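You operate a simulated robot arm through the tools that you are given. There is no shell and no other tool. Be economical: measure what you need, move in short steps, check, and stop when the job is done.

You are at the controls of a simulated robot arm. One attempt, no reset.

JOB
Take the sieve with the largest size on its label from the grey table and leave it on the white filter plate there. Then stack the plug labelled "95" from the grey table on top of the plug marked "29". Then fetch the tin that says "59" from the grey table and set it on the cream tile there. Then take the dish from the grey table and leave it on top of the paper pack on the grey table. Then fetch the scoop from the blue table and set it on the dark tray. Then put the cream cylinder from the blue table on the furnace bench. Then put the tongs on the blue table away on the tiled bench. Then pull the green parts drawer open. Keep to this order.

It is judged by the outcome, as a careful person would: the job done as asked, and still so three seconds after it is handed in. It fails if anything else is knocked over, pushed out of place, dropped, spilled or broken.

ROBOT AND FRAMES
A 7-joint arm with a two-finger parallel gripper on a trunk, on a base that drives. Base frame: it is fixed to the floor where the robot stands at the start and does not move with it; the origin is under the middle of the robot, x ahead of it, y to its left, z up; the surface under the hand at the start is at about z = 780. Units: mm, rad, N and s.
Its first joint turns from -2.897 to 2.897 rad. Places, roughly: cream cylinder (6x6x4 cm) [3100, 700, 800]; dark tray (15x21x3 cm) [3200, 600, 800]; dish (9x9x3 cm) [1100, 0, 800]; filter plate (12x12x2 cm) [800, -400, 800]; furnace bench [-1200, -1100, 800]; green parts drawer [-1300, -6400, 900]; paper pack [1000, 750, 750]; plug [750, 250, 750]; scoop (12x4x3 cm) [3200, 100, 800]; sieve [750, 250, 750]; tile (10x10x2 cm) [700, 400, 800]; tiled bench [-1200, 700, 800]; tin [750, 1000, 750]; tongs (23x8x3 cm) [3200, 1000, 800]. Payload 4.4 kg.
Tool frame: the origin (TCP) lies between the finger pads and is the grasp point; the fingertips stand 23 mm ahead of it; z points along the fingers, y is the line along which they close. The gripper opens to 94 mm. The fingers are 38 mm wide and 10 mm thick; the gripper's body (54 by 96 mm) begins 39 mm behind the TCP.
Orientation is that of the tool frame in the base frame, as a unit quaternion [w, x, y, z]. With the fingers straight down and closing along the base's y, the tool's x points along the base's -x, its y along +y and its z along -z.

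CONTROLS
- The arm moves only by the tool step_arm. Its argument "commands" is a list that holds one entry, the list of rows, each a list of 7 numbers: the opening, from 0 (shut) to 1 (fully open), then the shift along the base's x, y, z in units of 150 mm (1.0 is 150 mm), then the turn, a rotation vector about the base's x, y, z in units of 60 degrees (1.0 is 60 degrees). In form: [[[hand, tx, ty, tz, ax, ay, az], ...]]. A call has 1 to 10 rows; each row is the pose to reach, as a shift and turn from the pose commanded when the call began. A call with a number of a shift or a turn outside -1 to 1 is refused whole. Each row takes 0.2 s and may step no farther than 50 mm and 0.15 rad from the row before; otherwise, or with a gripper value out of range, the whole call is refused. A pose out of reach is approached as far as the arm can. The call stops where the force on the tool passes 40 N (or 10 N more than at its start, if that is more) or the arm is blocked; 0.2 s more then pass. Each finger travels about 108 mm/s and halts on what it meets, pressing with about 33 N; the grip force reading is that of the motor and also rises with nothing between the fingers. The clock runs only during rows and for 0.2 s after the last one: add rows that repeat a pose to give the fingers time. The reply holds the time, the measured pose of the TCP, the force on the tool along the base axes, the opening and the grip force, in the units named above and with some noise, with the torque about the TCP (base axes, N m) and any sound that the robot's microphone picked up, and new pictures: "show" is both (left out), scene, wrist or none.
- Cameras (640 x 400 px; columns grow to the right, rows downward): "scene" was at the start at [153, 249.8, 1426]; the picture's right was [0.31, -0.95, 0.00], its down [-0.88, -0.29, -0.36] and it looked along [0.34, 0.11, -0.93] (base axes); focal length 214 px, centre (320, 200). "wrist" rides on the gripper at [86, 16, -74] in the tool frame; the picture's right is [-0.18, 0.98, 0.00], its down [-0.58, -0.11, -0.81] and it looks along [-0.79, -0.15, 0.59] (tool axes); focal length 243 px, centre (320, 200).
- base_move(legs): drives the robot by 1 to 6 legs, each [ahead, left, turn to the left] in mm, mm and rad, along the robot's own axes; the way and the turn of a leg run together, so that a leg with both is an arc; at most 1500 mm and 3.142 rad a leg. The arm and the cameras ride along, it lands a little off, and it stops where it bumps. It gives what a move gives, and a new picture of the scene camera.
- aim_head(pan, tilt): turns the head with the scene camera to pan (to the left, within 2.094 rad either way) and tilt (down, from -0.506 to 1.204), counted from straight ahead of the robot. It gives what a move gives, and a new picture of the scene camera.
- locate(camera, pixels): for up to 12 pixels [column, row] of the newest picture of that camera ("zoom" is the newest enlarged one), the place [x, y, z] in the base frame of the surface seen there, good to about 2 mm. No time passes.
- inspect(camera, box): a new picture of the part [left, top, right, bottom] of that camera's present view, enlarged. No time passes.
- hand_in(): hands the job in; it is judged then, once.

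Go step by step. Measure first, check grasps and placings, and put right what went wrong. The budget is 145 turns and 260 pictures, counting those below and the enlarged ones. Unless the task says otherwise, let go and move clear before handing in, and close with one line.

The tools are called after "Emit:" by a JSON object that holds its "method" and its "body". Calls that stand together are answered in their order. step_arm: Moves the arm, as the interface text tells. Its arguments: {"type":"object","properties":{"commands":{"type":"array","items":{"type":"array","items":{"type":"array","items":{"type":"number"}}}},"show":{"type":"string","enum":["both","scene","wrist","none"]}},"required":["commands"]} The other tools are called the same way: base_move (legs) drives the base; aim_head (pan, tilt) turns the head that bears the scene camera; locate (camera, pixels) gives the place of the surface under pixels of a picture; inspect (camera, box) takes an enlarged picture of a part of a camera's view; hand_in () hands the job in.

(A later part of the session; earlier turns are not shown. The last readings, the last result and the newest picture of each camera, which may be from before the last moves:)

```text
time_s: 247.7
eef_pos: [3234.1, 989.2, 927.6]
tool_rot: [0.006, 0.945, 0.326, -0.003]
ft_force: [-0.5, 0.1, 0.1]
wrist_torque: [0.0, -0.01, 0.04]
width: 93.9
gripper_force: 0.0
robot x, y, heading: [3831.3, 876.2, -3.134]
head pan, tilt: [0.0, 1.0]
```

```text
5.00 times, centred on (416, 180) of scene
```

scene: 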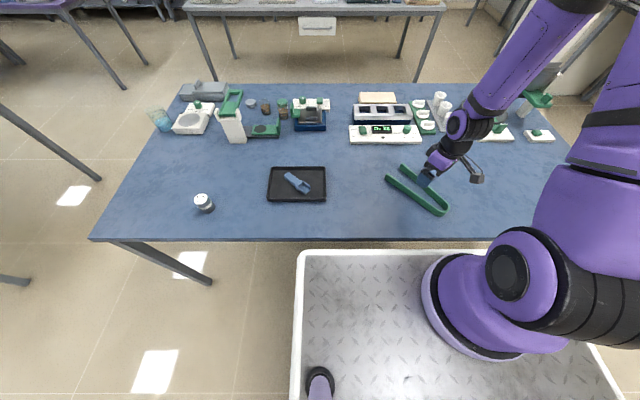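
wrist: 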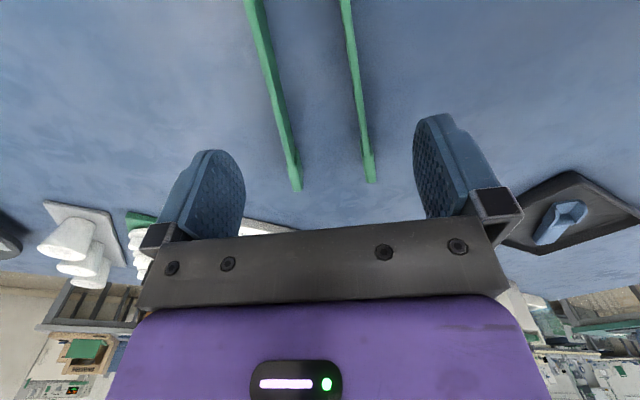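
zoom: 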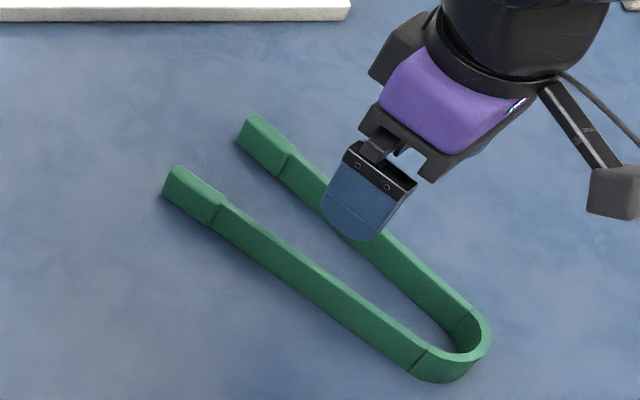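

The arms straddle nicely (mid at 313 vs 320 px → 4 mm shift). Lower to z 828, grip and lift a little.

Emit:
{"method": "step_arm", "body": {"commands": [[[1, -0.017, 0.023, -0.2, 0, 0, 0], [1, -0.017, 0.023, -0.45, 0, 0, 0], [1, -0.017, 0.023, -0.6, 0, 0, 0], [1, -0.017, 0.023, -0.662, 0, 0, 0], [0.7, -0.017, 0.023, -0.662, 0, 0, 0], [0, -0.017, 0.023, -0.662, 0, 0, 0], [0, -0.017, 0.023, -0.662, 0, 0, 0], [0, -0.017, 0.023, -0.6, 0, 0, 0], [0, -0.017, 0.023, -0.45, 0, 0, 0], [0, -0.017, 0.023, -0.3, 0, 0, 0]]], "show": "both"}}

Emit:
{"method": "inspect", "body": {"camera": "scene", "box": [360, 130, 488, 220]}}

```text
time_s: 249.9
eef_pos: [3230.4, 992.0, 882.5]
tool_rot: [0.006, 0.946, 0.325, -0.002]
ft_force: [0.0, 0.0, -1.2]
wrist_torque: [0.03, -0.02, 0.03]
width: 50.6
gripper_force: 32.9
robot x, y, heading: [3831.1, 872.5, -3.138]
head pan, tilt: [0.0, 1.0]
```

scene: 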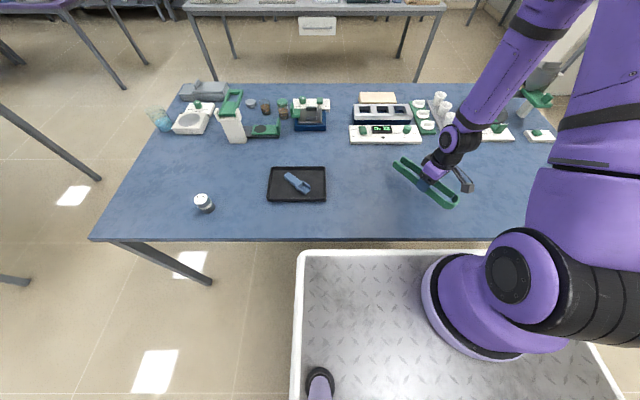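
wrist: 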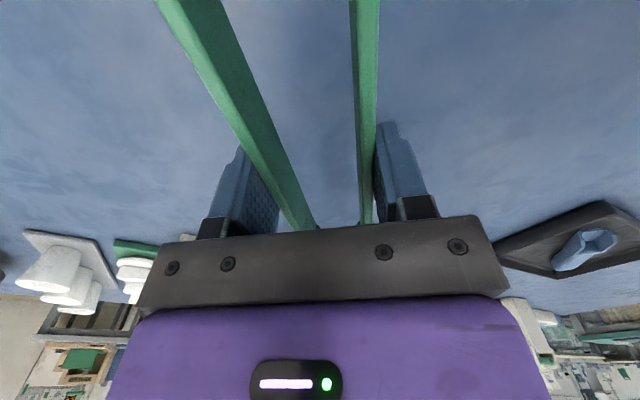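

```text
4.44 times, centred on (424, 175) of scene
```

zoom: 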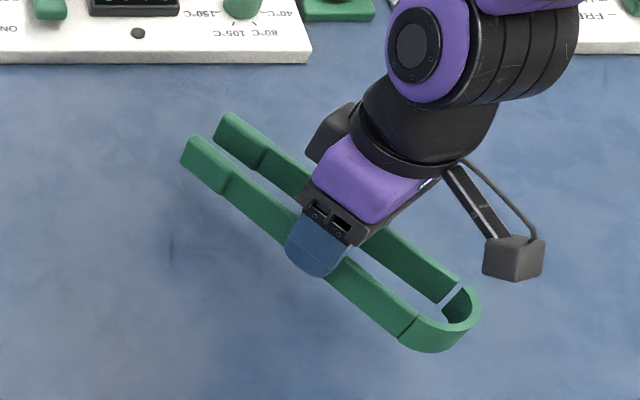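

Tongs are held (they flex to 50 mm). Raise and drive the known route toward the tiled bench.

Emit:
{"method": "step_arm", "body": {"commands": [[[0, 0, 0, 0.25, 0, 0, 0], [0, 0, 0, 0.5, 0, 0, 0], [0, 0, 0, 0.75, 0, 0, 0], [0, 0, 0, 1, 0, 0, 0]]], "show": "none"}}

Emit:
{"method": "step_arm", "body": {"commands": [[[0, 0, 0, 0.2, 0, 0, 0], [0, 0, 0, 0.45, 0, 0, 0]]], "show": "wrist"}}

Emit:
{"method": "base_move", "body": {"legs": [[-150, 0, 0], [0, 775, 0], [0, 775, 0], [1050, 0, 0]]}}

```text
time_s: 250.9
eef_pos: [3230.2, 993.5, 1033.3]
tool_rot: [0.006, 0.945, 0.326, -0.001]
ft_force: [-0.9, -0.4, -2.4]
wrist_torque: [0.01, -0.03, 0.03]
width: 50.5
gripper_force: 32.9
robot x, y, heading: [3831.6, 876.6, -3.14]
head pan, tilt: [0.0, 1.0]
```

```text
time_s: 251.5
eef_pos: [3232.3, 993.3, 1100.5]
tool_rot: [0.006, 0.946, 0.325, -0.001]
ft_force: [-0.1, -0.3, -1.7]
wrist_torque: [0.04, -0.04, 0.0]
width: 50.6
gripper_force: 33.4
robot x, y, heading: [3833.3, 873.8, -3.141]
head pan, tilt: [0.0, 1.0]
```

wrist: 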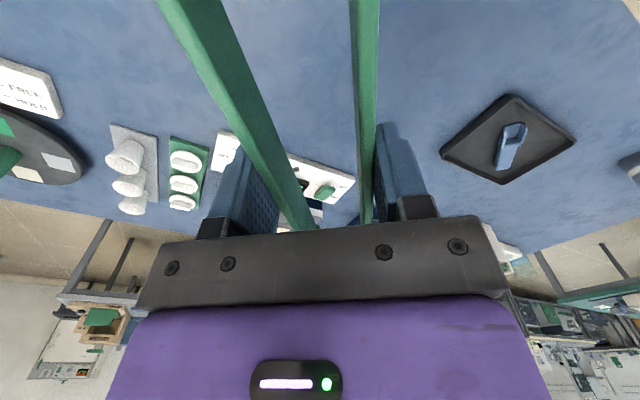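

```text
time_s: 265.4
eef_pos: [2338.6, -566.9, 1099.5]
tool_rot: [0.007, 0.945, 0.327, -0.002]
ft_force: [0.6, 0.4, -1.0]
wrist_torque: [0.03, -0.06, 0.0]
width: 50.8
gripper_force: 33.0
robot x, y, heading: [2943.2, -682.8, -3.13]
head pan, tilt: [0.0, 1.0]
```

scene: 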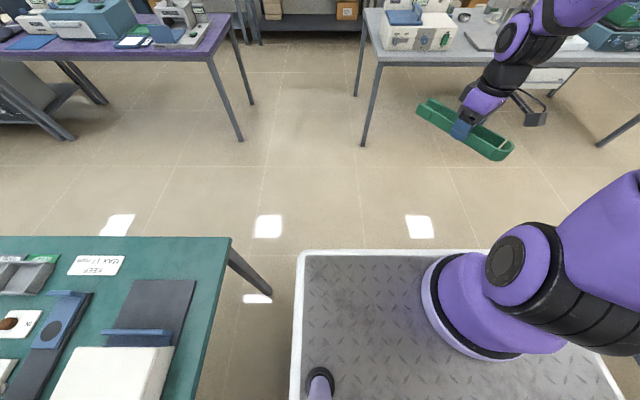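

Emit:
{"method": "base_move", "body": {"legs": [[1050, 0, -0.011], [0, 430, 0], [985, 0, 0], [985, 0, 0]]}}

Emit:
{"method": "aim_head", "body": {"pan": -0.6, "tilt": 0.6}}

```text
time_s: 282.4
eef_pos: [-666.9, -983.5, 1100.1]
tool_rot: [0.007, 0.946, 0.324, -0.003]
ft_force: [-0.3, 1.1, -2.0]
wrist_torque: [0.01, -0.04, -0.02]
width: 50.8
gripper_force: 33.3
robot x, y, heading: [-62.9, -1106.9, 3.139]
head pan, tilt: [0.0, 1.0]
```

scene: 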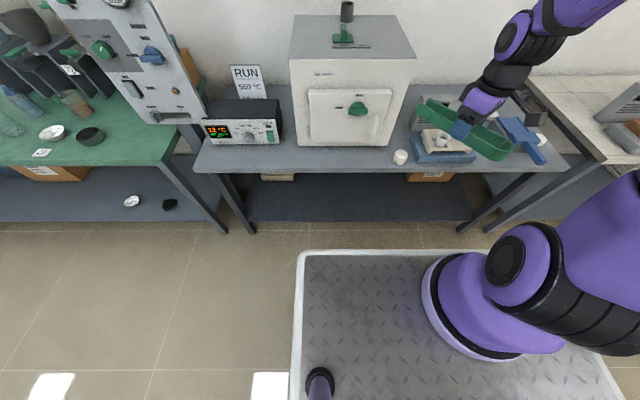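

```text
time_s: 283.4
eef_pos: [-666.7, -983.2, 1100.4]
tool_rot: [0.006, 0.946, 0.325, -0.002]
ft_force: [0.8, -0.8, -1.5]
wrist_torque: [0.04, -0.03, -0.02]
width: 50.5
gripper_force: 33.1
robot x, y, heading: [-68.5, -1101.8, 3.143]
head pan, tilt: [-0.6, 0.6]
```

scene: 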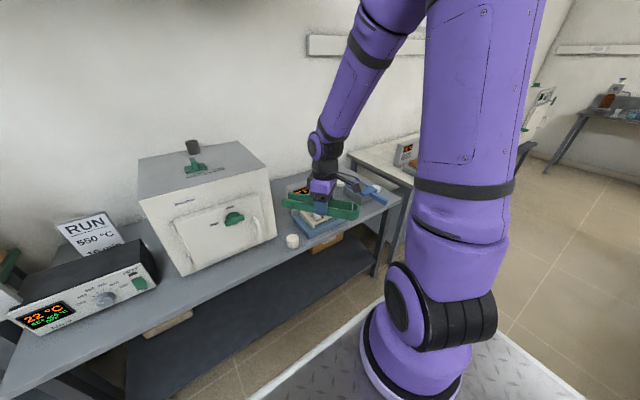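

The cylinder still stands. Strafe along to the tiled bench.

Emit:
{"method": "base_move", "body": {"legs": [[0, -800, 0], [0, -700, 0]]}}

Emit:
{"method": "aim_head", "body": {"pan": 0.0, "tilt": 0.7}}

```text
time_s: 291.1
eef_pos: [-665.7, 518.8, 1099.9]
tool_rot: [0.006, 0.946, 0.323, -0.002]
ft_force: [-1.0, 0.3, -1.0]
wrist_torque: [0.02, 0.0, -0.01]
width: 50.7
gripper_force: 33.2
robot x, y, heading: [-66.2, 396.6, 3.143]
head pan, tilt: [-0.6, 0.6]
```

scene: 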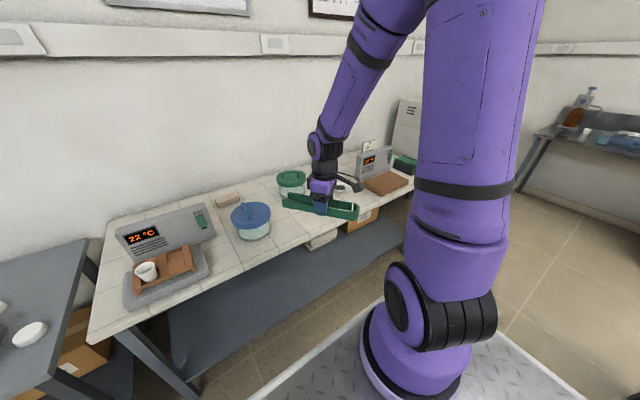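

```text
time_s: 292.1
eef_pos: [-665.3, 520.1, 1099.9]
tool_rot: [0.007, 0.947, 0.322, -0.002]
ft_force: [0.2, -0.3, -1.5]
wrist_torque: [0.05, -0.01, -0.01]
width: 50.8
gripper_force: 33.2
robot x, y, heading: [-66.5, 398.3, 3.138]
head pan, tilt: [0.0, 0.7]
```

scene: 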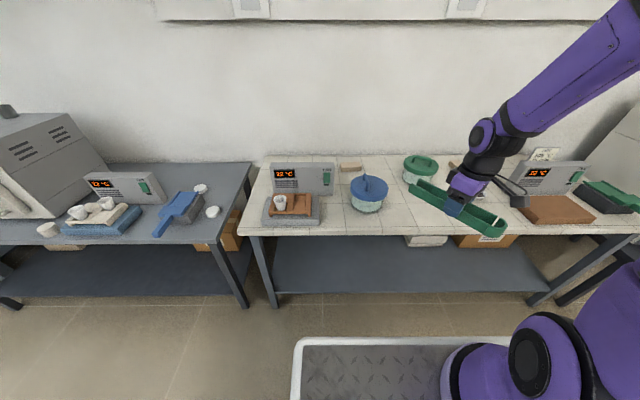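

Emit:
{"method": "locate", "body": {"camera": "scene", "pixels": [[400, 222], [400, 232], [385, 210], [430, 215], [420, 180], [480, 232], [525, 210], [515, 222], [437, 175], [352, 205], [470, 160], [345, 225]]}}

Emit:
{"method": "inspect", "body": {"camera": "scene", "box": [320, 140, 620, 260]}}

```text
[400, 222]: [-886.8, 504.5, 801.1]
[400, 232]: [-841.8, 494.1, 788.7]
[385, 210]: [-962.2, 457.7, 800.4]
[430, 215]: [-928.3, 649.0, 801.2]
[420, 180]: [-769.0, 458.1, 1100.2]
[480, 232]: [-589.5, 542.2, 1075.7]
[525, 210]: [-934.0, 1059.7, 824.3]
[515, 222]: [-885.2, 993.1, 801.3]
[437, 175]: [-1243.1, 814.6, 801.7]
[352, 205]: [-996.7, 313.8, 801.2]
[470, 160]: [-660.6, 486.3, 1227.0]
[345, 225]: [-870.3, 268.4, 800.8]
```

```text
2.13 times, centred on (470, 200) of scene
```

zoom: 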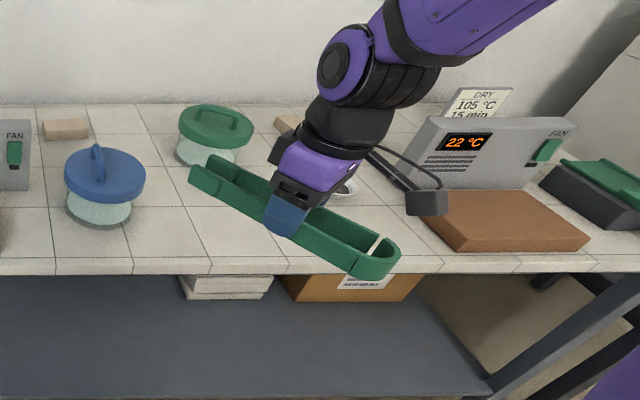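

Free strip in front, around y 550–980. Strafe a bit to see behind the hand.

Emit:
{"method": "base_move", "body": {"legs": [[0, -280, 0]]}}

Emit:
{"method": "inspect", "body": {"camera": "scene", "box": [200, 140, 500, 270]}}

```text
time_s: 294.1
eef_pos: [-664.2, 802.2, 1100.2]
tool_rot: [0.006, 0.947, 0.322, -0.003]
ft_force: [0.4, 0.3, -1.5]
wrist_torque: [-0.01, -0.03, -0.01]
width: 50.4
gripper_force: 33.7
robot x, y, heading: [-64.9, 678.7, 3.136]
head pan, tilt: [0.0, 0.7]
```

scene: 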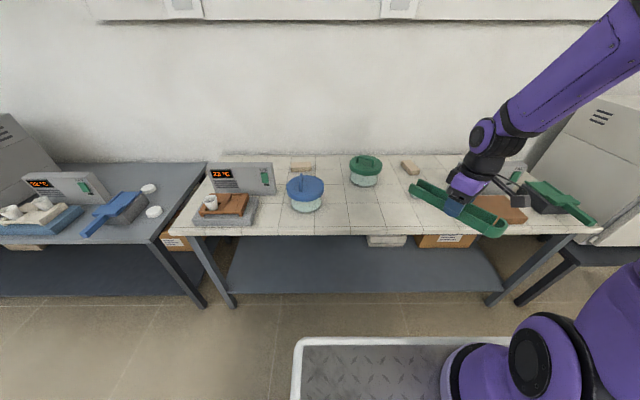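

```text
2.13 times, centred on (350, 205) of scene
```

zoom: 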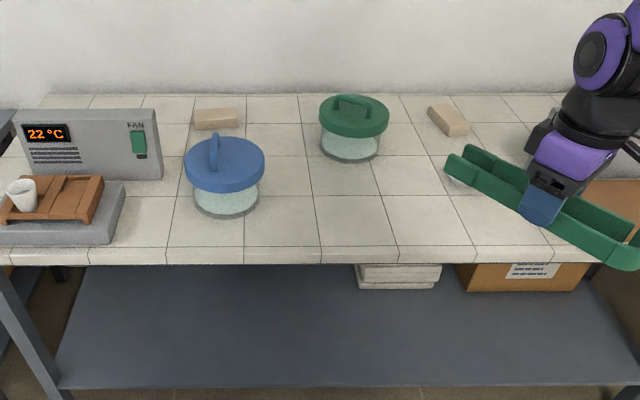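

Emit:
{"method": "locate", "body": {"camera": "zoom", "pixels": [[350, 160], [260, 200], [360, 200], [460, 205], [330, 180], [420, 170], [350, 240], [450, 240], [520, 235], [480, 180], [225, 215]]}}

```text
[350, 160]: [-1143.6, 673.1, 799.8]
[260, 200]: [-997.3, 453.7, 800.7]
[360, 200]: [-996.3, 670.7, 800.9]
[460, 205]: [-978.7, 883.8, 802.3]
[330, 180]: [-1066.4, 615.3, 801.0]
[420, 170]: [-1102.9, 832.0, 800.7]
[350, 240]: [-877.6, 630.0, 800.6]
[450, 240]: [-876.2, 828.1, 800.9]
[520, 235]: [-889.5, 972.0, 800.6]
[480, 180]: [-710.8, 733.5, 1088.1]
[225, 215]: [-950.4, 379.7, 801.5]
```

The area x -1100…-860, y 480–880 is free. Drive ahead 200, then place the tongs near (-980,750).

Emit:
{"method": "base_move", "body": {"legs": [[200, 0, 0.005]]}}

Emit:
{"method": "step_arm", "body": {"commands": [[[0, -0.2, -0.09, 0, 0, 0, 0], [0, -0.4, -0.18, -0.1, 0, 0, 0], [0, -0.6, -0.27, -0.2, 0, 0, 0], [0, -0.76, -0.35, -0.4, 0, 0, 0], [0, -0.76, -0.35, -0.7, 0, 0, 0], [0, -0.76, -0.35, -1, 0, 0, 0]]], "show": "both"}}

```text
time_s: 295.7
eef_pos: [-865.8, 800.6, 1099.9]
tool_rot: [0.007, 0.946, 0.323, -0.002]
ft_force: [1.0, 0.1, -1.7]
wrist_torque: [0.0, -0.02, 0.0]
width: 50.6
gripper_force: 33.3
robot x, y, heading: [-267.8, 678.6, 3.144]
head pan, tilt: [0.0, 0.7]
```

scene: 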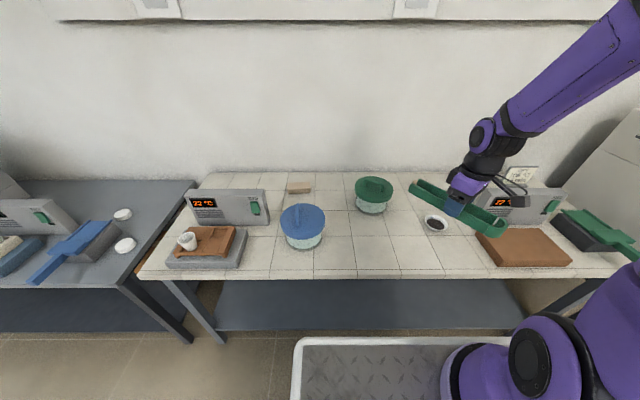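

```text
time_s: 297.1
eef_pos: [-979.8, 748.4, 948.8]
tool_rot: [0.005, 0.946, 0.323, -0.002]
ft_force: [0.5, -0.6, -1.0]
wrist_torque: [0.01, -0.01, 0.01]
width: 50.4
gripper_force: 33.2
robot x, y, heading: [-265.9, 680.1, 3.136]
head pan, tilt: [0.0, 0.7]
```

scene: 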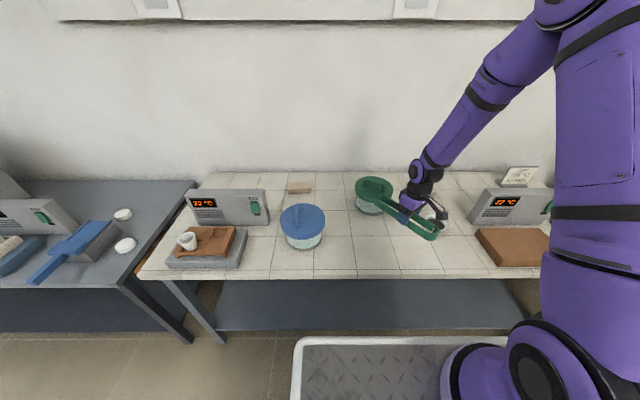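
wrist: 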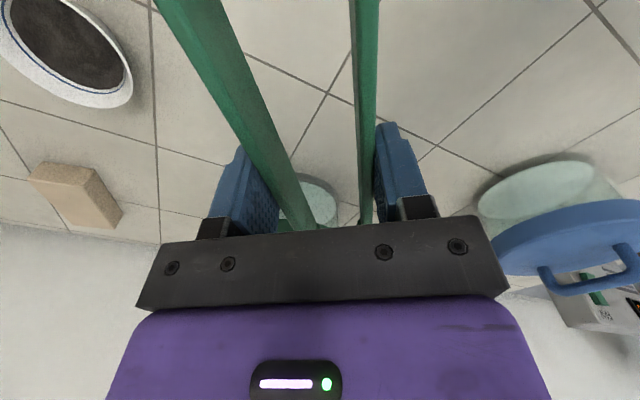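

A dish and the green jar are close; I measure both before lowering.

Emit:
{"method": "locate", "body": {"camera": "wrist", "pixels": [[65, 40], [120, 100], [130, 60], [310, 205], [335, 195], [288, 215], [360, 218], [310, 225]]}}

Emit:
{"method": "locate", "body": {"camera": "scene", "pixels": [[370, 210], [358, 200], [375, 190], [395, 205], [405, 208], [437, 222], [372, 214]]}}

Emit:
{"method": "inspect", "body": {"camera": "scene", "box": [340, 150, 468, 250]}}

```text
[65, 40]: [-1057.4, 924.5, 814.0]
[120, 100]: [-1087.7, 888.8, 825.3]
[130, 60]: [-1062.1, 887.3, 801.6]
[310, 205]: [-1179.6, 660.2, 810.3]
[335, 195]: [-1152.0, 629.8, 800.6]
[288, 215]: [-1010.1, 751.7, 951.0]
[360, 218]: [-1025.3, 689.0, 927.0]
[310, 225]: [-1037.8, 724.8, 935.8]
```

```text
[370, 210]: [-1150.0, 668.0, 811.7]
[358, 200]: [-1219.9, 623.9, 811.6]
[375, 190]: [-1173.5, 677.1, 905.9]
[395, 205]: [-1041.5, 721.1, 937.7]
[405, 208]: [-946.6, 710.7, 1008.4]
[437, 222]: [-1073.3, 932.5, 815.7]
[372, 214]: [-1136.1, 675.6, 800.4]
```

```text
4.00 times, centred on (404, 200) of scene
```

zoom: 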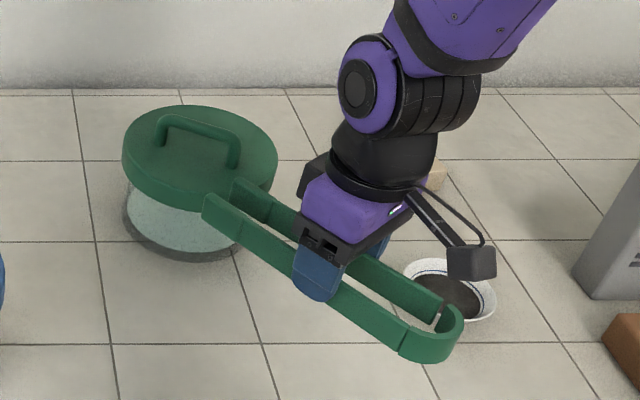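

Shift to (-965,775) for margin to the jar, then lower.

Emit:
{"method": "step_arm", "body": {"commands": [[[0, 0.1, 0.1, 0, 0, 0, 0], [0, 0.1, 0.18, 0, 0, 0, 0], [0, 0.1, 0.18, -0.3, 0, 0, 0], [0, 0.1, 0.18, -0.55, 0, 0, 0], [0, 0.1, 0.18, -0.72, 0, 0, 0], [0, 0.1, 0.18, -0.77, 0, 0, 0], [0, 0.1, 0.18, -0.77, 0, 0, 0]]], "show": "scene"}}

Emit:
{"method": "inspect", "body": {"camera": "scene", "box": [340, 170, 468, 260]}}

```text
time_s: 298.7
eef_pos: [-964.4, 774.9, 833.7]
tool_rot: [0.006, 0.946, 0.324, -0.003]
ft_force: [0.3, 0.8, -1.3]
wrist_torque: [0.02, -0.05, -0.02]
width: 50.4
gripper_force: 32.9
robot x, y, heading: [-266.1, 678.1, 3.14]
head pan, tilt: [0.0, 0.7]
```

scene: 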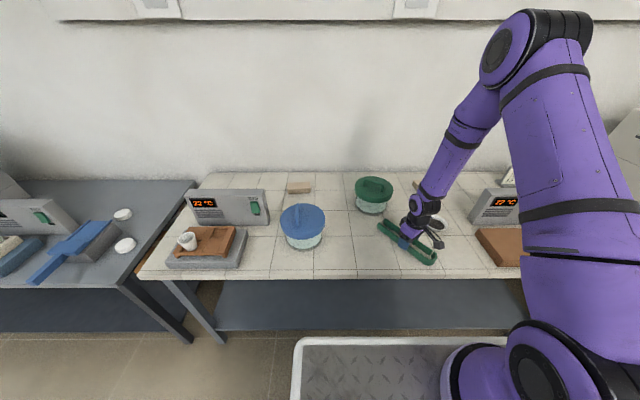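

```text
4.44 times, centred on (404, 215) of scene
```

zoom: 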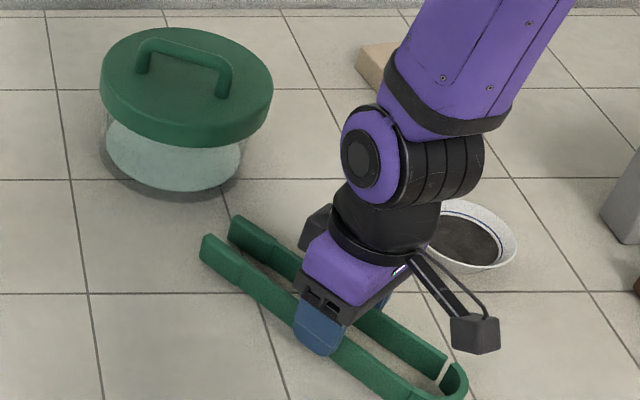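

Clear all round. Lower the last 5 mm and open slowly so the tongs spread gently, then rise.

Emit:
{"method": "step_arm", "body": {"commands": [[[0, 0, 0, -0.02, 0, 0, 0], [0, 0, 0, -0.033, 0, 0, 0], [0.6, 0, 0, -0.033, 0, 0, 0], [0.7, 0, 0, -0.033, 0, 0, 0], [0.8, 0, 0, -0.033, 0, 0, 0], [0.95, 0, 0, -0.033, 0, 0, 0], [1, 0, 0, -0.033, 0, 0, 0], [1, 0, 0, 0.1, 0, 0, 0], [1, 0, 0, 0.35, 0, 0, 0], [1, 0, 0, 0.65, 0, 0, 0]]], "show": "wrist"}}

Emit:
{"method": "step_arm", "body": {"commands": [[[1, 0, 0, 0.3, 0, 0, 0], [1, 0.3, 0, 0.5, 0, 0, 0], [1, 0.5, 0, 0.75, 0, 0, 0], [1, 0.7, 0, 1, 0, 0, 0]]], "show": "scene"}}

Emit:
{"method": "inspect", "body": {"camera": "scene", "box": [340, 170, 468, 260]}}

```text
time_s: 300.9
eef_pos: [-965.6, 776.3, 931.8]
tool_rot: [0.006, 0.946, 0.323, -0.002]
ft_force: [0.1, -0.6, -0.5]
wrist_torque: [-0.01, -0.03, -0.02]
width: 94.0
gripper_force: 0.1
robot x, y, heading: [-267.4, 679.7, 3.142]
head pan, tilt: [0.0, 0.7]
```

wrist: 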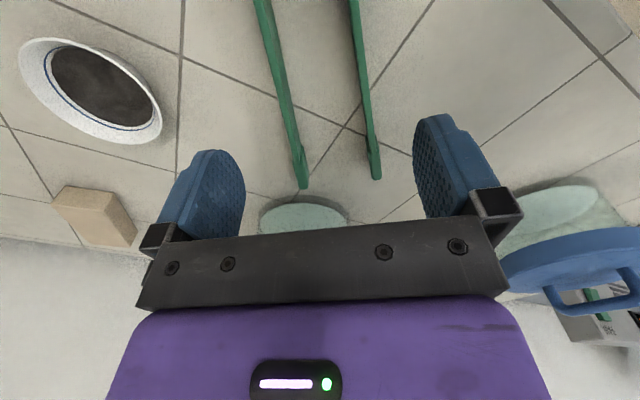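

```text
refused: row 2 steps farther than a row can; nothing moved
```

```text
4.44 times, centred on (404, 215) of scene
```

zoom: 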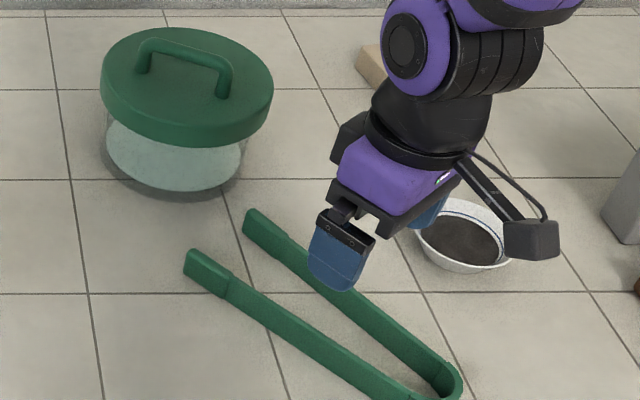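

The tongs lie on the tiled bench. Retract and begin the drive toward the green drawer at y≈-6400.

Emit:
{"method": "step_arm", "body": {"commands": [[[0.5, 0.1, 0, 0.25, 0, 0, -0.1], [0.5, 0.3, 0, 0.45, 0, 0, -0.2], [0.5, 0.5, 0, 0.65, 0, 0, -0.3], [0.5, 0.7, 0, 0.85, 0, 0, -0.4], [0.5, 0.85, 0, 1, 0, 0, -0.5], [0.5, 0.85, 0, 1, 0, 0, -0.6]]], "show": "none"}}

Emit:
{"method": "base_move", "body": {"legs": [[-230, 0, 0], [0, 1000, 0], [0, 1000, 0]]}}

Emit:
{"method": "aim_head", "body": {"pan": 1.3, "tilt": 0.3}}

```text
time_s: 302.3
eef_pos: [-837.3, 774.7, 1081.9]
tool_rot: [0.006, 1.0, 0.013, -0.003]
ft_force: [0.0, 0.0, -0.1]
wrist_torque: [-0.01, -0.01, 0.03]
width: 47.2
gripper_force: 0.0
robot x, y, heading: [-265.2, 676.5, 3.142]
head pan, tilt: [0.0, 0.7]
```

```text
time_s: 313.6
eef_pos: [-597.7, -1225.3, 1082.6]
tool_rot: [0.006, 1.0, 0.016, -0.004]
ft_force: [0.5, 0.1, -0.2]
wrist_torque: [-0.02, -0.02, -0.01]
width: 47.3
gripper_force: 0.0
robot x, y, heading: [-27.3, -1320.5, -3.14]
head pan, tilt: [0.0, 0.7]
```

scene: 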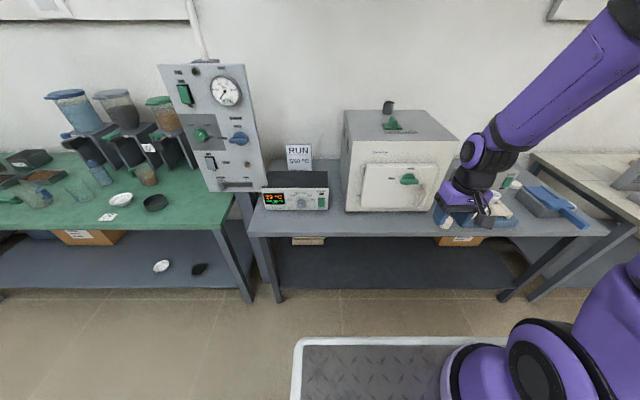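

```text
time_s: 315.0
eef_pos: [-597.1, -1225.6, 1081.7]
tool_rot: [0.006, 1.0, 0.017, -0.003]
ft_force: [-0.8, 0.8, 0.1]
wrist_torque: [-0.04, 0.03, 0.01]
width: 46.9
gripper_force: 0.1
robot x, y, heading: [-23.9, -1319.8, -3.141]
head pan, tilt: [1.3, 0.3]
```

scene: 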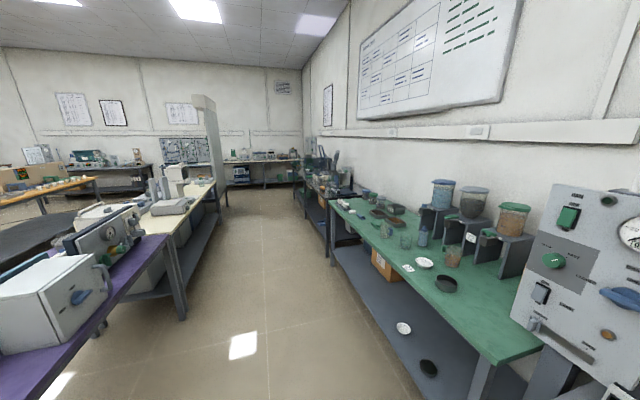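

Emit:
{"method": "inspect", "body": {"camera": "scene", "box": [200, 110, 380, 230]}}

Emit:
{"method": "locate", "body": {"camera": "scene", "pixels": [[183, 320], [225, 207], [330, 255], [308, 215], [265, 190], [305, 165], [345, 205], [520, 345], [215, 185], [285, 180]]}}

```text
3.33 times, centred on (290, 170) of scene
```

zoom: 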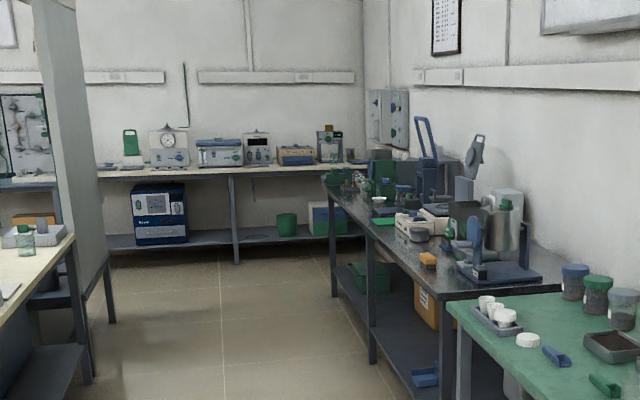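

```text
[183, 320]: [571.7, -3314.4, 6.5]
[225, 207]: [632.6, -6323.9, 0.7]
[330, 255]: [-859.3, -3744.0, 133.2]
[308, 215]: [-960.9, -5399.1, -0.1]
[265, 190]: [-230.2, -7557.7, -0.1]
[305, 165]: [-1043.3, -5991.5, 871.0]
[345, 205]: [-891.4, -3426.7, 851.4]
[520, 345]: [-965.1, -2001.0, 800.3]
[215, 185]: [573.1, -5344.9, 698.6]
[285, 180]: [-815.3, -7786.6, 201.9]
```

The corridor is clear down to y≈-7500. Drive along it.

Emit:
{"method": "base_move", "body": {"legs": [[0, 1400, -0.002], [0, 1400, 0]]}}

Emit:
{"method": "aim_head", "body": {"pan": 0.9, "tilt": 0.4}}

```text
time_s: 328.7
eef_pos: [-593.0, -4057.4, 1081.5]
tool_rot: [0.005, 1.0, 0.02, -0.003]
ft_force: [-0.3, 1.0, -0.8]
wrist_torque: [-0.03, 0.03, 0.0]
width: 47.2
gripper_force: 0.1
robot x, y, heading: [-15.8, -4152.7, -3.131]
head pan, tilt: [1.3, 0.3]
```

scene: 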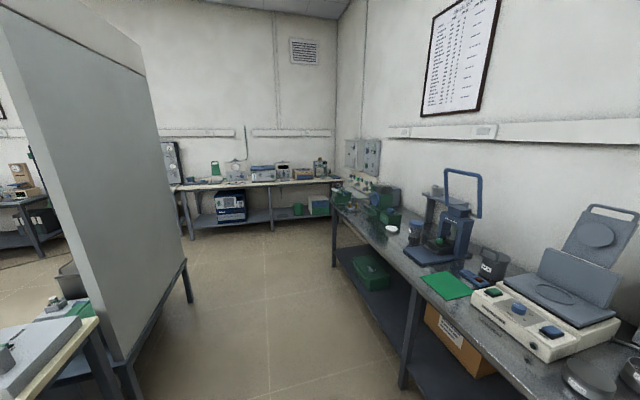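

```text
time_s: 329.6
eef_pos: [-593.6, -4057.5, 1082.8]
tool_rot: [0.006, 1.0, 0.019, -0.003]
ft_force: [0.3, 0.0, 0.4]
wrist_torque: [-0.02, -0.02, 0.0]
width: 47.2
gripper_force: 0.0
robot x, y, heading: [-21.1, -4152.0, -3.138]
head pan, tilt: [0.901, 0.4]
```

scene: 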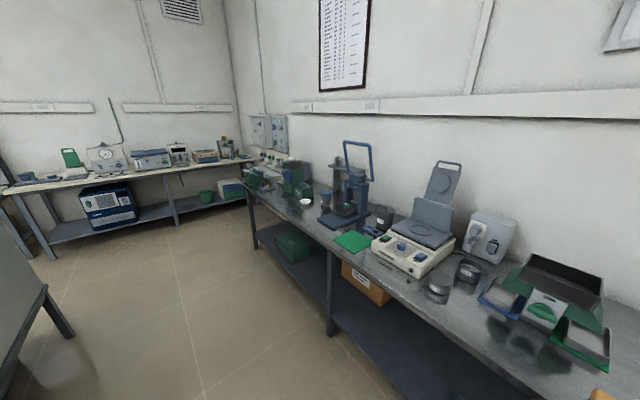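

Emit:
{"method": "inspect", "body": {"camera": "scene", "box": [230, 130, 390, 250]}}

Emit:
{"method": "base_move", "body": {"legs": [[0, 1300, -0.007]]}}

Emit:
{"method": "aim_head", "body": {"pan": 0.5, "tilt": 0.5}}

```text
3.33 times, centred on (310, 190) of scene
```

zoom: 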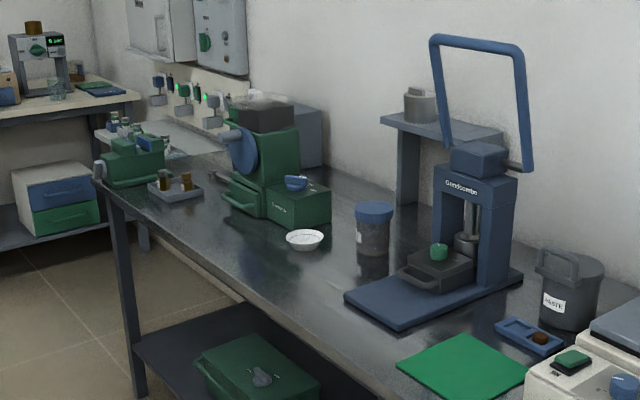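

```text
time_s: 336.2
eef_pos: [-587.4, -5367.8, 1081.4]
tool_rot: [0.006, 1.0, 0.015, -0.003]
ft_force: [0.2, 0.1, 0.3]
wrist_torque: [-0.01, -0.02, 0.0]
width: 46.9
gripper_force: 0.1
robot x, y, heading: [-20.2, -5463.8, 3.146]
head pan, tilt: [0.901, 0.4]
```

scene: 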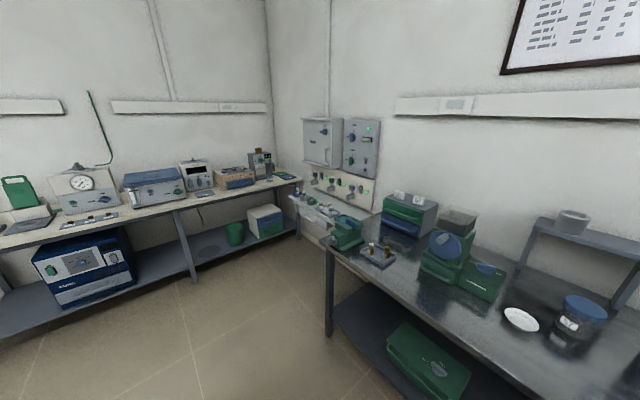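

```text
time_s: 337.1
eef_pos: [-588.3, -5367.0, 1082.1]
tool_rot: [0.006, 1.0, 0.016, -0.003]
ft_force: [1.3, 0.1, -0.1]
wrist_torque: [-0.01, 0.01, 0.02]
width: 47.2
gripper_force: 0.0
robot x, y, heading: [-15.5, -5465.8, 3.138]
head pan, tilt: [0.499, 0.499]
```

scene: 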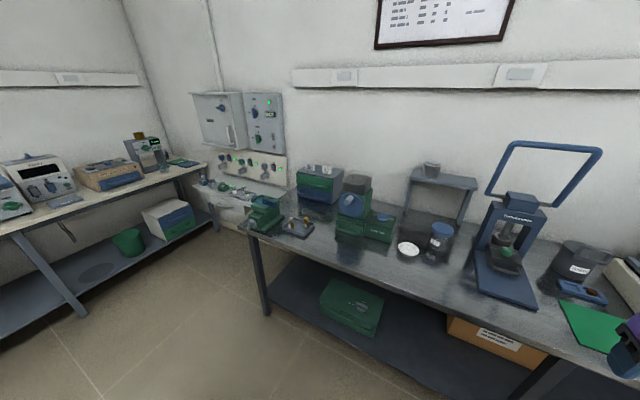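

Emit:
{"method": "inspect", "body": {"camera": "scene", "box": [235, 145, 395, 255]}}

Emit:
{"method": "locate", "body": {"camera": "scene", "pixels": [[318, 182], [318, 192], [345, 222], [300, 190], [265, 210], [365, 225], [300, 250], [320, 170]]}}

```text
3.64 times, centred on (315, 200) of scene
```

zoom: 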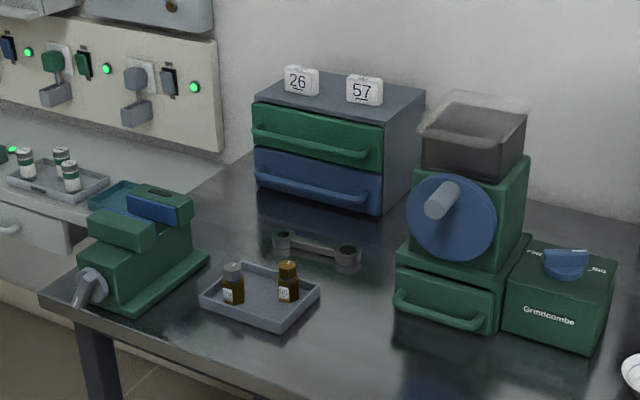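

```text
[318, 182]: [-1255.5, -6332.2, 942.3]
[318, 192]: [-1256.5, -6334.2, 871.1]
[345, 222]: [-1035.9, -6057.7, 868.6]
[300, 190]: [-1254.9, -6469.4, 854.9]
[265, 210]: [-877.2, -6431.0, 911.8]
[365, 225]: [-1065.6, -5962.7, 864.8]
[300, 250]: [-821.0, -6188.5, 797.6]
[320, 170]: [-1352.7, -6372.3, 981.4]
```

The parts cabinet (green drawer over blue) has its front at x≈-1255, y≈-6380, handle near z 935. Drive on to y≈-6440 and look closer.

Emit:
{"method": "base_move", "body": {"legs": [[0, 975, 0], [250, 0, 0]]}}

Emit:
{"method": "aim_head", "body": {"pan": -0.05, "tilt": 0.55}}

Emit:
{"method": "inspect", "body": {"camera": "scene", "box": [220, 120, 440, 270]}}

```text
time_s: 343.5
eef_pos: [-836.5, -6330.9, 1082.5]
tool_rot: [0.006, 1.0, 0.015, -0.003]
ft_force: [0.2, -0.4, 1.2]
wrist_torque: [0.02, -0.01, -0.01]
width: 46.9
gripper_force: 0.0
robot x, y, heading: [-264.9, -6429.3, 3.141]
head pan, tilt: [0.499, 0.499]
```

scene: 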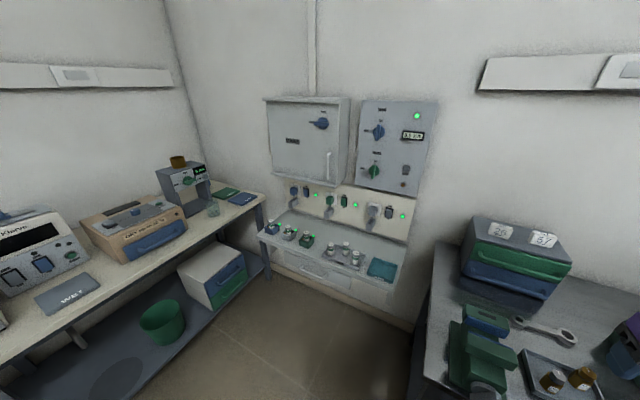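

```text
time_s: 344.5
eef_pos: [-838.7, -6330.7, 1082.1]
tool_rot: [0.005, 1.0, 0.016, -0.004]
ft_force: [-0.7, 0.1, 0.5]
wrist_torque: [-0.01, 0.05, 0.0]
width: 46.9
gripper_force: 0.1
robot x, y, heading: [-264.8, -6428.8, 3.141]
head pan, tilt: [-0.051, 0.55]
```

scene: 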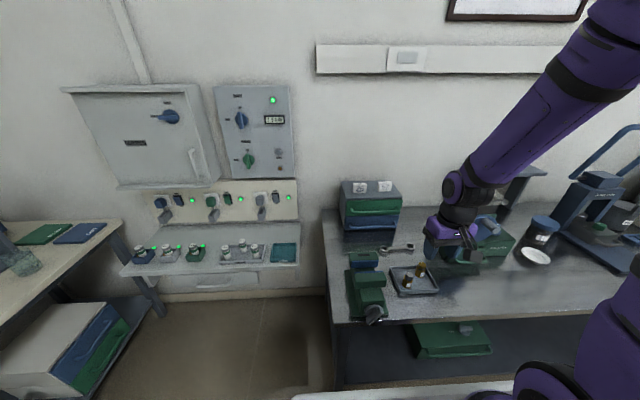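

```text
2.67 times, centred on (330, 195) of scene
```

zoom: 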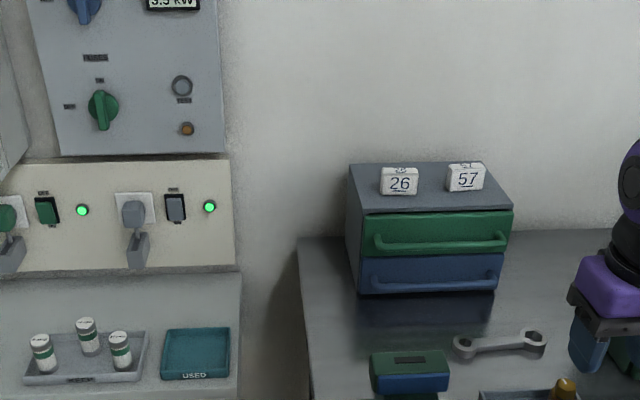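

Emit:
{"method": "inspect", "body": {"camera": "scene", "box": [332, 172, 412, 236]}}

```text
6.25 times, centred on (372, 204) of scene
```

zoom: 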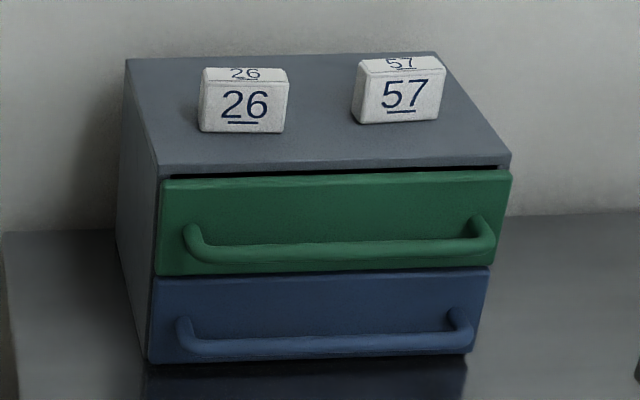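

Emit:
{"method": "locate", "body": {"camera": "zoom", "pixels": [[340, 250], [340, 235], [340, 215], [200, 245], [480, 240], [340, 262], [165, 185], [505, 178], [170, 270], [340, 185], [340, 346], [320, 130]]}}

Emit:
{"method": "locate", "body": {"camera": "scene", "pixels": [[397, 249], [372, 240], [365, 258], [420, 268], [405, 280], [330, 270], [400, 310], [365, 290], [485, 225], [470, 185]]}}

```text
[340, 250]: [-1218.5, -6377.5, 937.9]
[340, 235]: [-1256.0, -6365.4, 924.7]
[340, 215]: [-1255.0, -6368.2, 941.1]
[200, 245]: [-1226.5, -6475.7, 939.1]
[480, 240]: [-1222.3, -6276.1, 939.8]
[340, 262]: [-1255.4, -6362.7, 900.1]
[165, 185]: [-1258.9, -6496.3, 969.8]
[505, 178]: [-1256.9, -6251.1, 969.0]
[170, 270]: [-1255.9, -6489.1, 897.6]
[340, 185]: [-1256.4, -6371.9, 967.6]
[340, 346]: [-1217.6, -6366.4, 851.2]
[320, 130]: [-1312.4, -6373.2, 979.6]
```

```text
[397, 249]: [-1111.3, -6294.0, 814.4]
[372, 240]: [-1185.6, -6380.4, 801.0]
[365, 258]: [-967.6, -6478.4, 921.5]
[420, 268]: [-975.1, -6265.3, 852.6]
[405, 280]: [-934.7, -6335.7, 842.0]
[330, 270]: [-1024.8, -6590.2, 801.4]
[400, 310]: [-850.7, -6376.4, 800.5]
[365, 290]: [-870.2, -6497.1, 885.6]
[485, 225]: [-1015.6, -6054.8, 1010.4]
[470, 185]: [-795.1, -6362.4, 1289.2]
```

The bar handle: centre ≈ (-1225,-6376,936), 25 mm off the face (x -1256). I'll grip the bar with the tool pitched 45° forward, closing in the vertical plane. First drive 110 mm ahead and yaw the hand by ~88°.

Emit:
{"method": "base_move", "body": {"legs": [[110, 0, 0]]}}

Emit:
{"method": "step_arm", "body": {"commands": [[[0.5, 0, 0, 0.05, 0, 0, 0.125], [0.5, 0, 0, 0.1, 0, 0, 0.25], [0.5, 0, 0, 0.15, 0, 0, 0.375], [0.5, 0, 0, 0.2, 0, 0, 0.5], [0.5, 0, 0, 0.25, 0, 0, 0.625], [0.5, 0, 0, 0.3, 0, 0, 0.75]]], "show": "none"}}

Emit:
{"method": "step_arm", "body": {"commands": [[[0.5, -0.05, 0, 0, 0, 0, 0.125], [0.5, -0.1, 0, 0, 0, 0, 0.25], [0.5, -0.15, 0, 0, 0, 0, 0.375], [0.5, -0.2, 0, 0, 0, 0, 0.5], [0.5, -0.25, 0, 0, 0, 0, 0.625], [0.5, -0.3, 0, 0, 0, 0, 0.72]]], "show": "both"}}

```text
time_s: 345.6
eef_pos: [-947.3, -6329.5, 1083.3]
tool_rot: [0.004, 1.0, 0.016, -0.004]
ft_force: [0.3, -0.3, -0.3]
wrist_torque: [0.03, 0.01, 0.05]
width: 47.1
gripper_force: 0.0
robot x, y, heading: [-379.0, -6425.7, 3.145]
head pan, tilt: [-0.051, 0.55]
```

scene: 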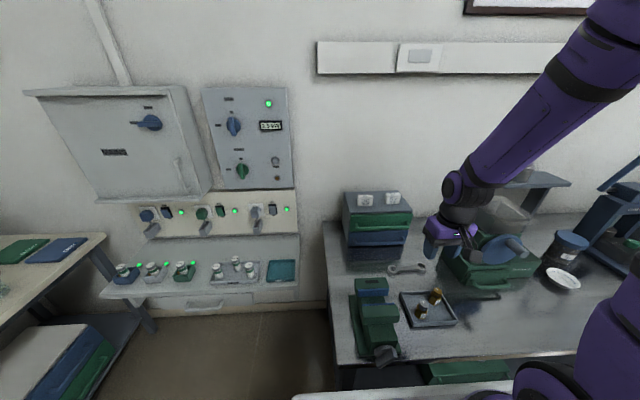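

```text
time_s: 347.1
eef_pos: [-948.5, -6331.0, 1127.1]
tool_rot: [0.006, 0.917, 0.399, -0.001]
ft_force: [0.4, -0.3, 0.4]
wrist_torque: [0.05, -0.01, 0.0]
width: 46.8
gripper_force: 0.1
robot x, y, heading: [-377.7, -6426.4, 3.142]
head pan, tilt: [-0.051, 0.55]
```

```text
time_s: 348.4
eef_pos: [-992.3, -6332.7, 1126.8]
tool_rot: [0.006, 0.706, 0.708, 0.001]
ft_force: [1.2, 0.5, -1.3]
wrist_torque: [0.0, 0.05, 0.0]
width: 46.7
gripper_force: 0.1
robot x, y, heading: [-377.8, -6426.0, 3.142]
head pan, tilt: [-0.051, 0.55]
```

scene: 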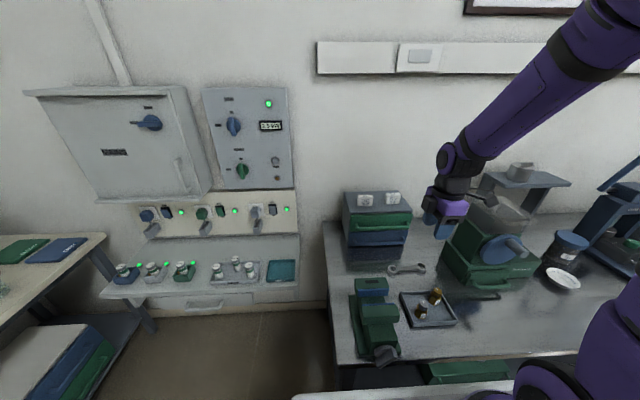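
wrist: 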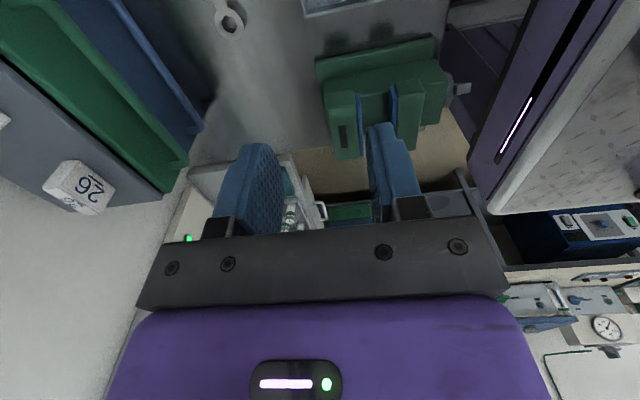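

Now pitch the tool 45° forward while approaching.

Emit:
{"method": "step_arm", "body": {"commands": [[[0.5, -0.1, -0.02, -0.05, 0, 0.125, 0], [0.5, -0.2, -0.04, -0.1, 0, 0.25, 0], [0.5, -0.3, -0.06, -0.2, 0, 0.375, 0], [0.5, -0.4, -0.08, -0.3, 0, 0.5, 0], [0.5, -0.55, -0.1, -0.35, 0, 0.625, 0], [0.5, -0.7, -0.12, -0.4, 0, 0.75, 0]]], "show": "both"}}

Emit:
{"method": "inspect", "body": {"camera": "scene", "box": [330, 160, 490, 270]}}

```text
time_s: 349.9
eef_pos: [-1097.4, -6348.1, 1066.8]
tool_rot: [-0.266, 0.654, 0.655, -0.27]
ft_force: [0.6, 0.4, 1.2]
wrist_torque: [0.01, -0.03, 0.0]
width: 47.1
gripper_force: 0.0
robot x, y, heading: [-374.4, -6429.3, 3.139]
head pan, tilt: [-0.051, 0.55]
```

scene: 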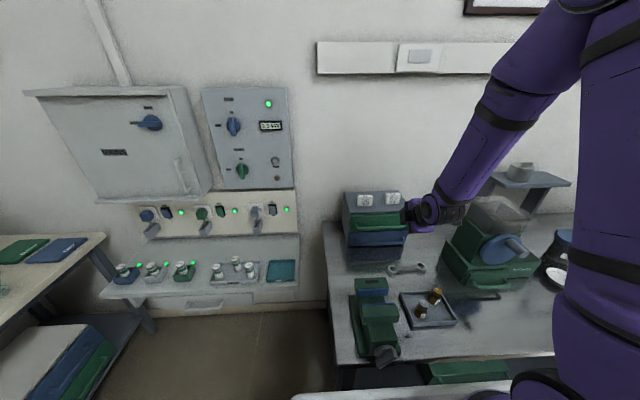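
wrist: 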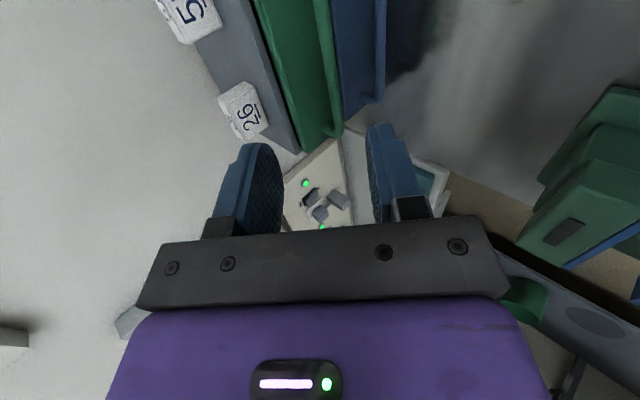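

```text
3.64 times, centred on (410, 215) of scene
```

zoom: 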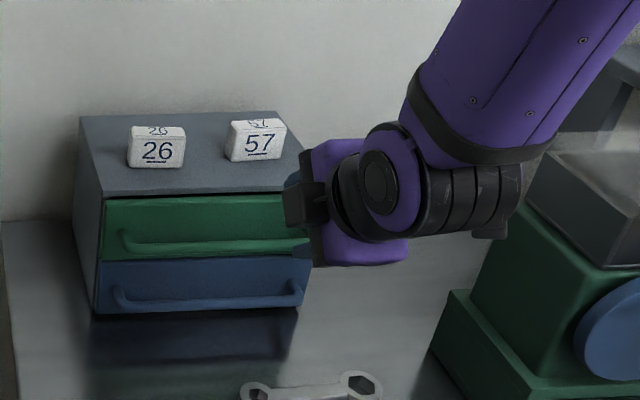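

Tool direction is right. I refine the bar position from the wrist view (bar at (325,60)).

Emit:
{"method": "locate", "body": {"camera": "wrist", "pixels": [[322, 40], [328, 80], [334, 115], [325, 60], [338, 130], [300, 80]]}}

Emit:
{"method": "inspect", "body": {"camera": "wrist", "box": [240, 0, 400, 150]}}

```text
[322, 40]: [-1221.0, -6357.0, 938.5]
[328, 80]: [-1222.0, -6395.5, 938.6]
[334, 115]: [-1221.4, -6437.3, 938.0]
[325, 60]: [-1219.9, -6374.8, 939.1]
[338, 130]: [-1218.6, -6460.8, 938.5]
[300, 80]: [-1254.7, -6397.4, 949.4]
```

```text
2.67 times, centred on (320, 75) of wrist
```

zoom: 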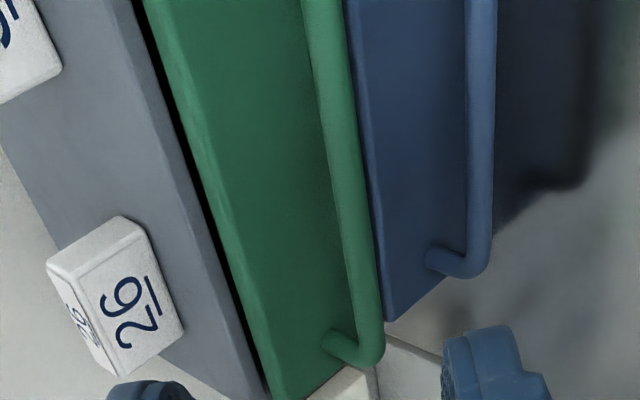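

Bar centre ≈ (-1225,·,935). Narrow the opening to ~24 mm and approach along the tool axis, stopping 25 mm short.

Emit:
{"method": "step_arm", "body": {"commands": [[[0.25, -0.15, -0.01, -0.155, 0, 0, 0], [0.25, -0.3, -0.01, -0.31, 0, 0, 0], [0.25, -0.5, -0.01, -0.515, 0, 0, 0], [0.25, -0.685, -0.01, -0.713, 0, 0, 0], [0.25, -0.685, -0.01, -0.713, 0, 0, 0]]], "show": "both"}}

Emit:
{"method": "inspect", "body": {"camera": "wrist", "box": [240, 50, 400, 220]}}

```text
time_s: 351.1
eef_pos: [-1201.6, -6350.6, 958.1]
tool_rot: [-0.265, 0.653, 0.656, -0.269]
ft_force: [-0.1, 0.0, 0.1]
wrist_torque: [-0.01, 0.01, -0.02]
width: 23.4
gripper_force: 0.1
robot x, y, heading: [-375.2, -6425.4, 3.135]
head pan, tilt: [-0.051, 0.55]
```

scene: 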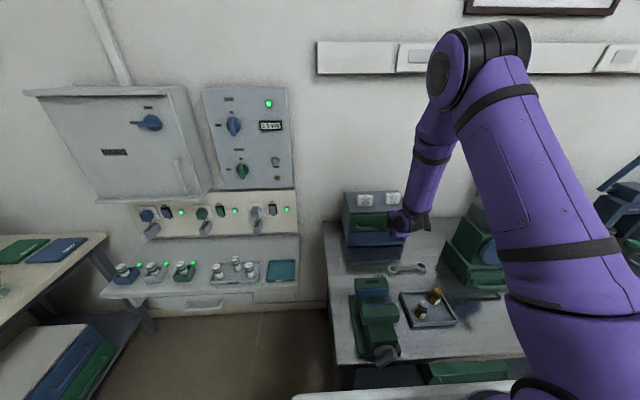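
wrist: 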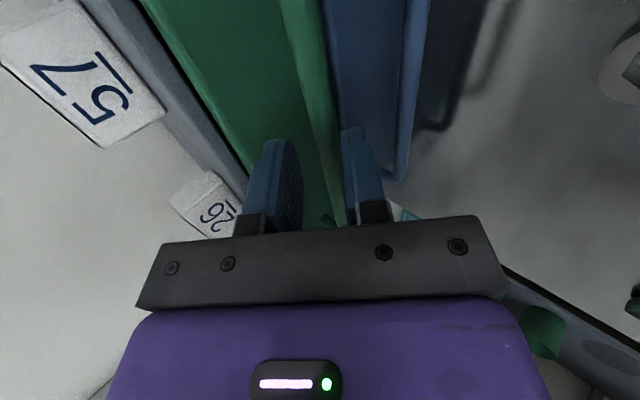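

```text
2.35 times, centred on (320, 135) of wrist
```

zoom: 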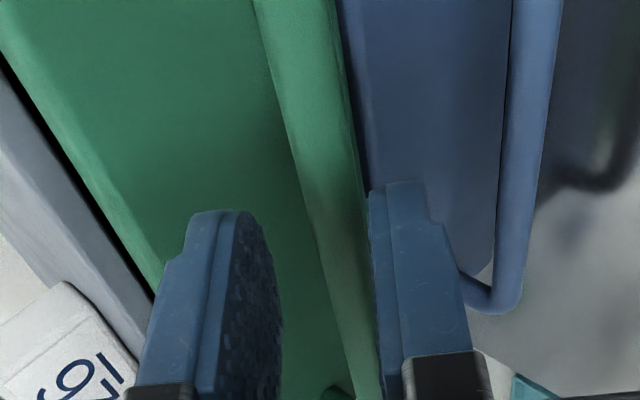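

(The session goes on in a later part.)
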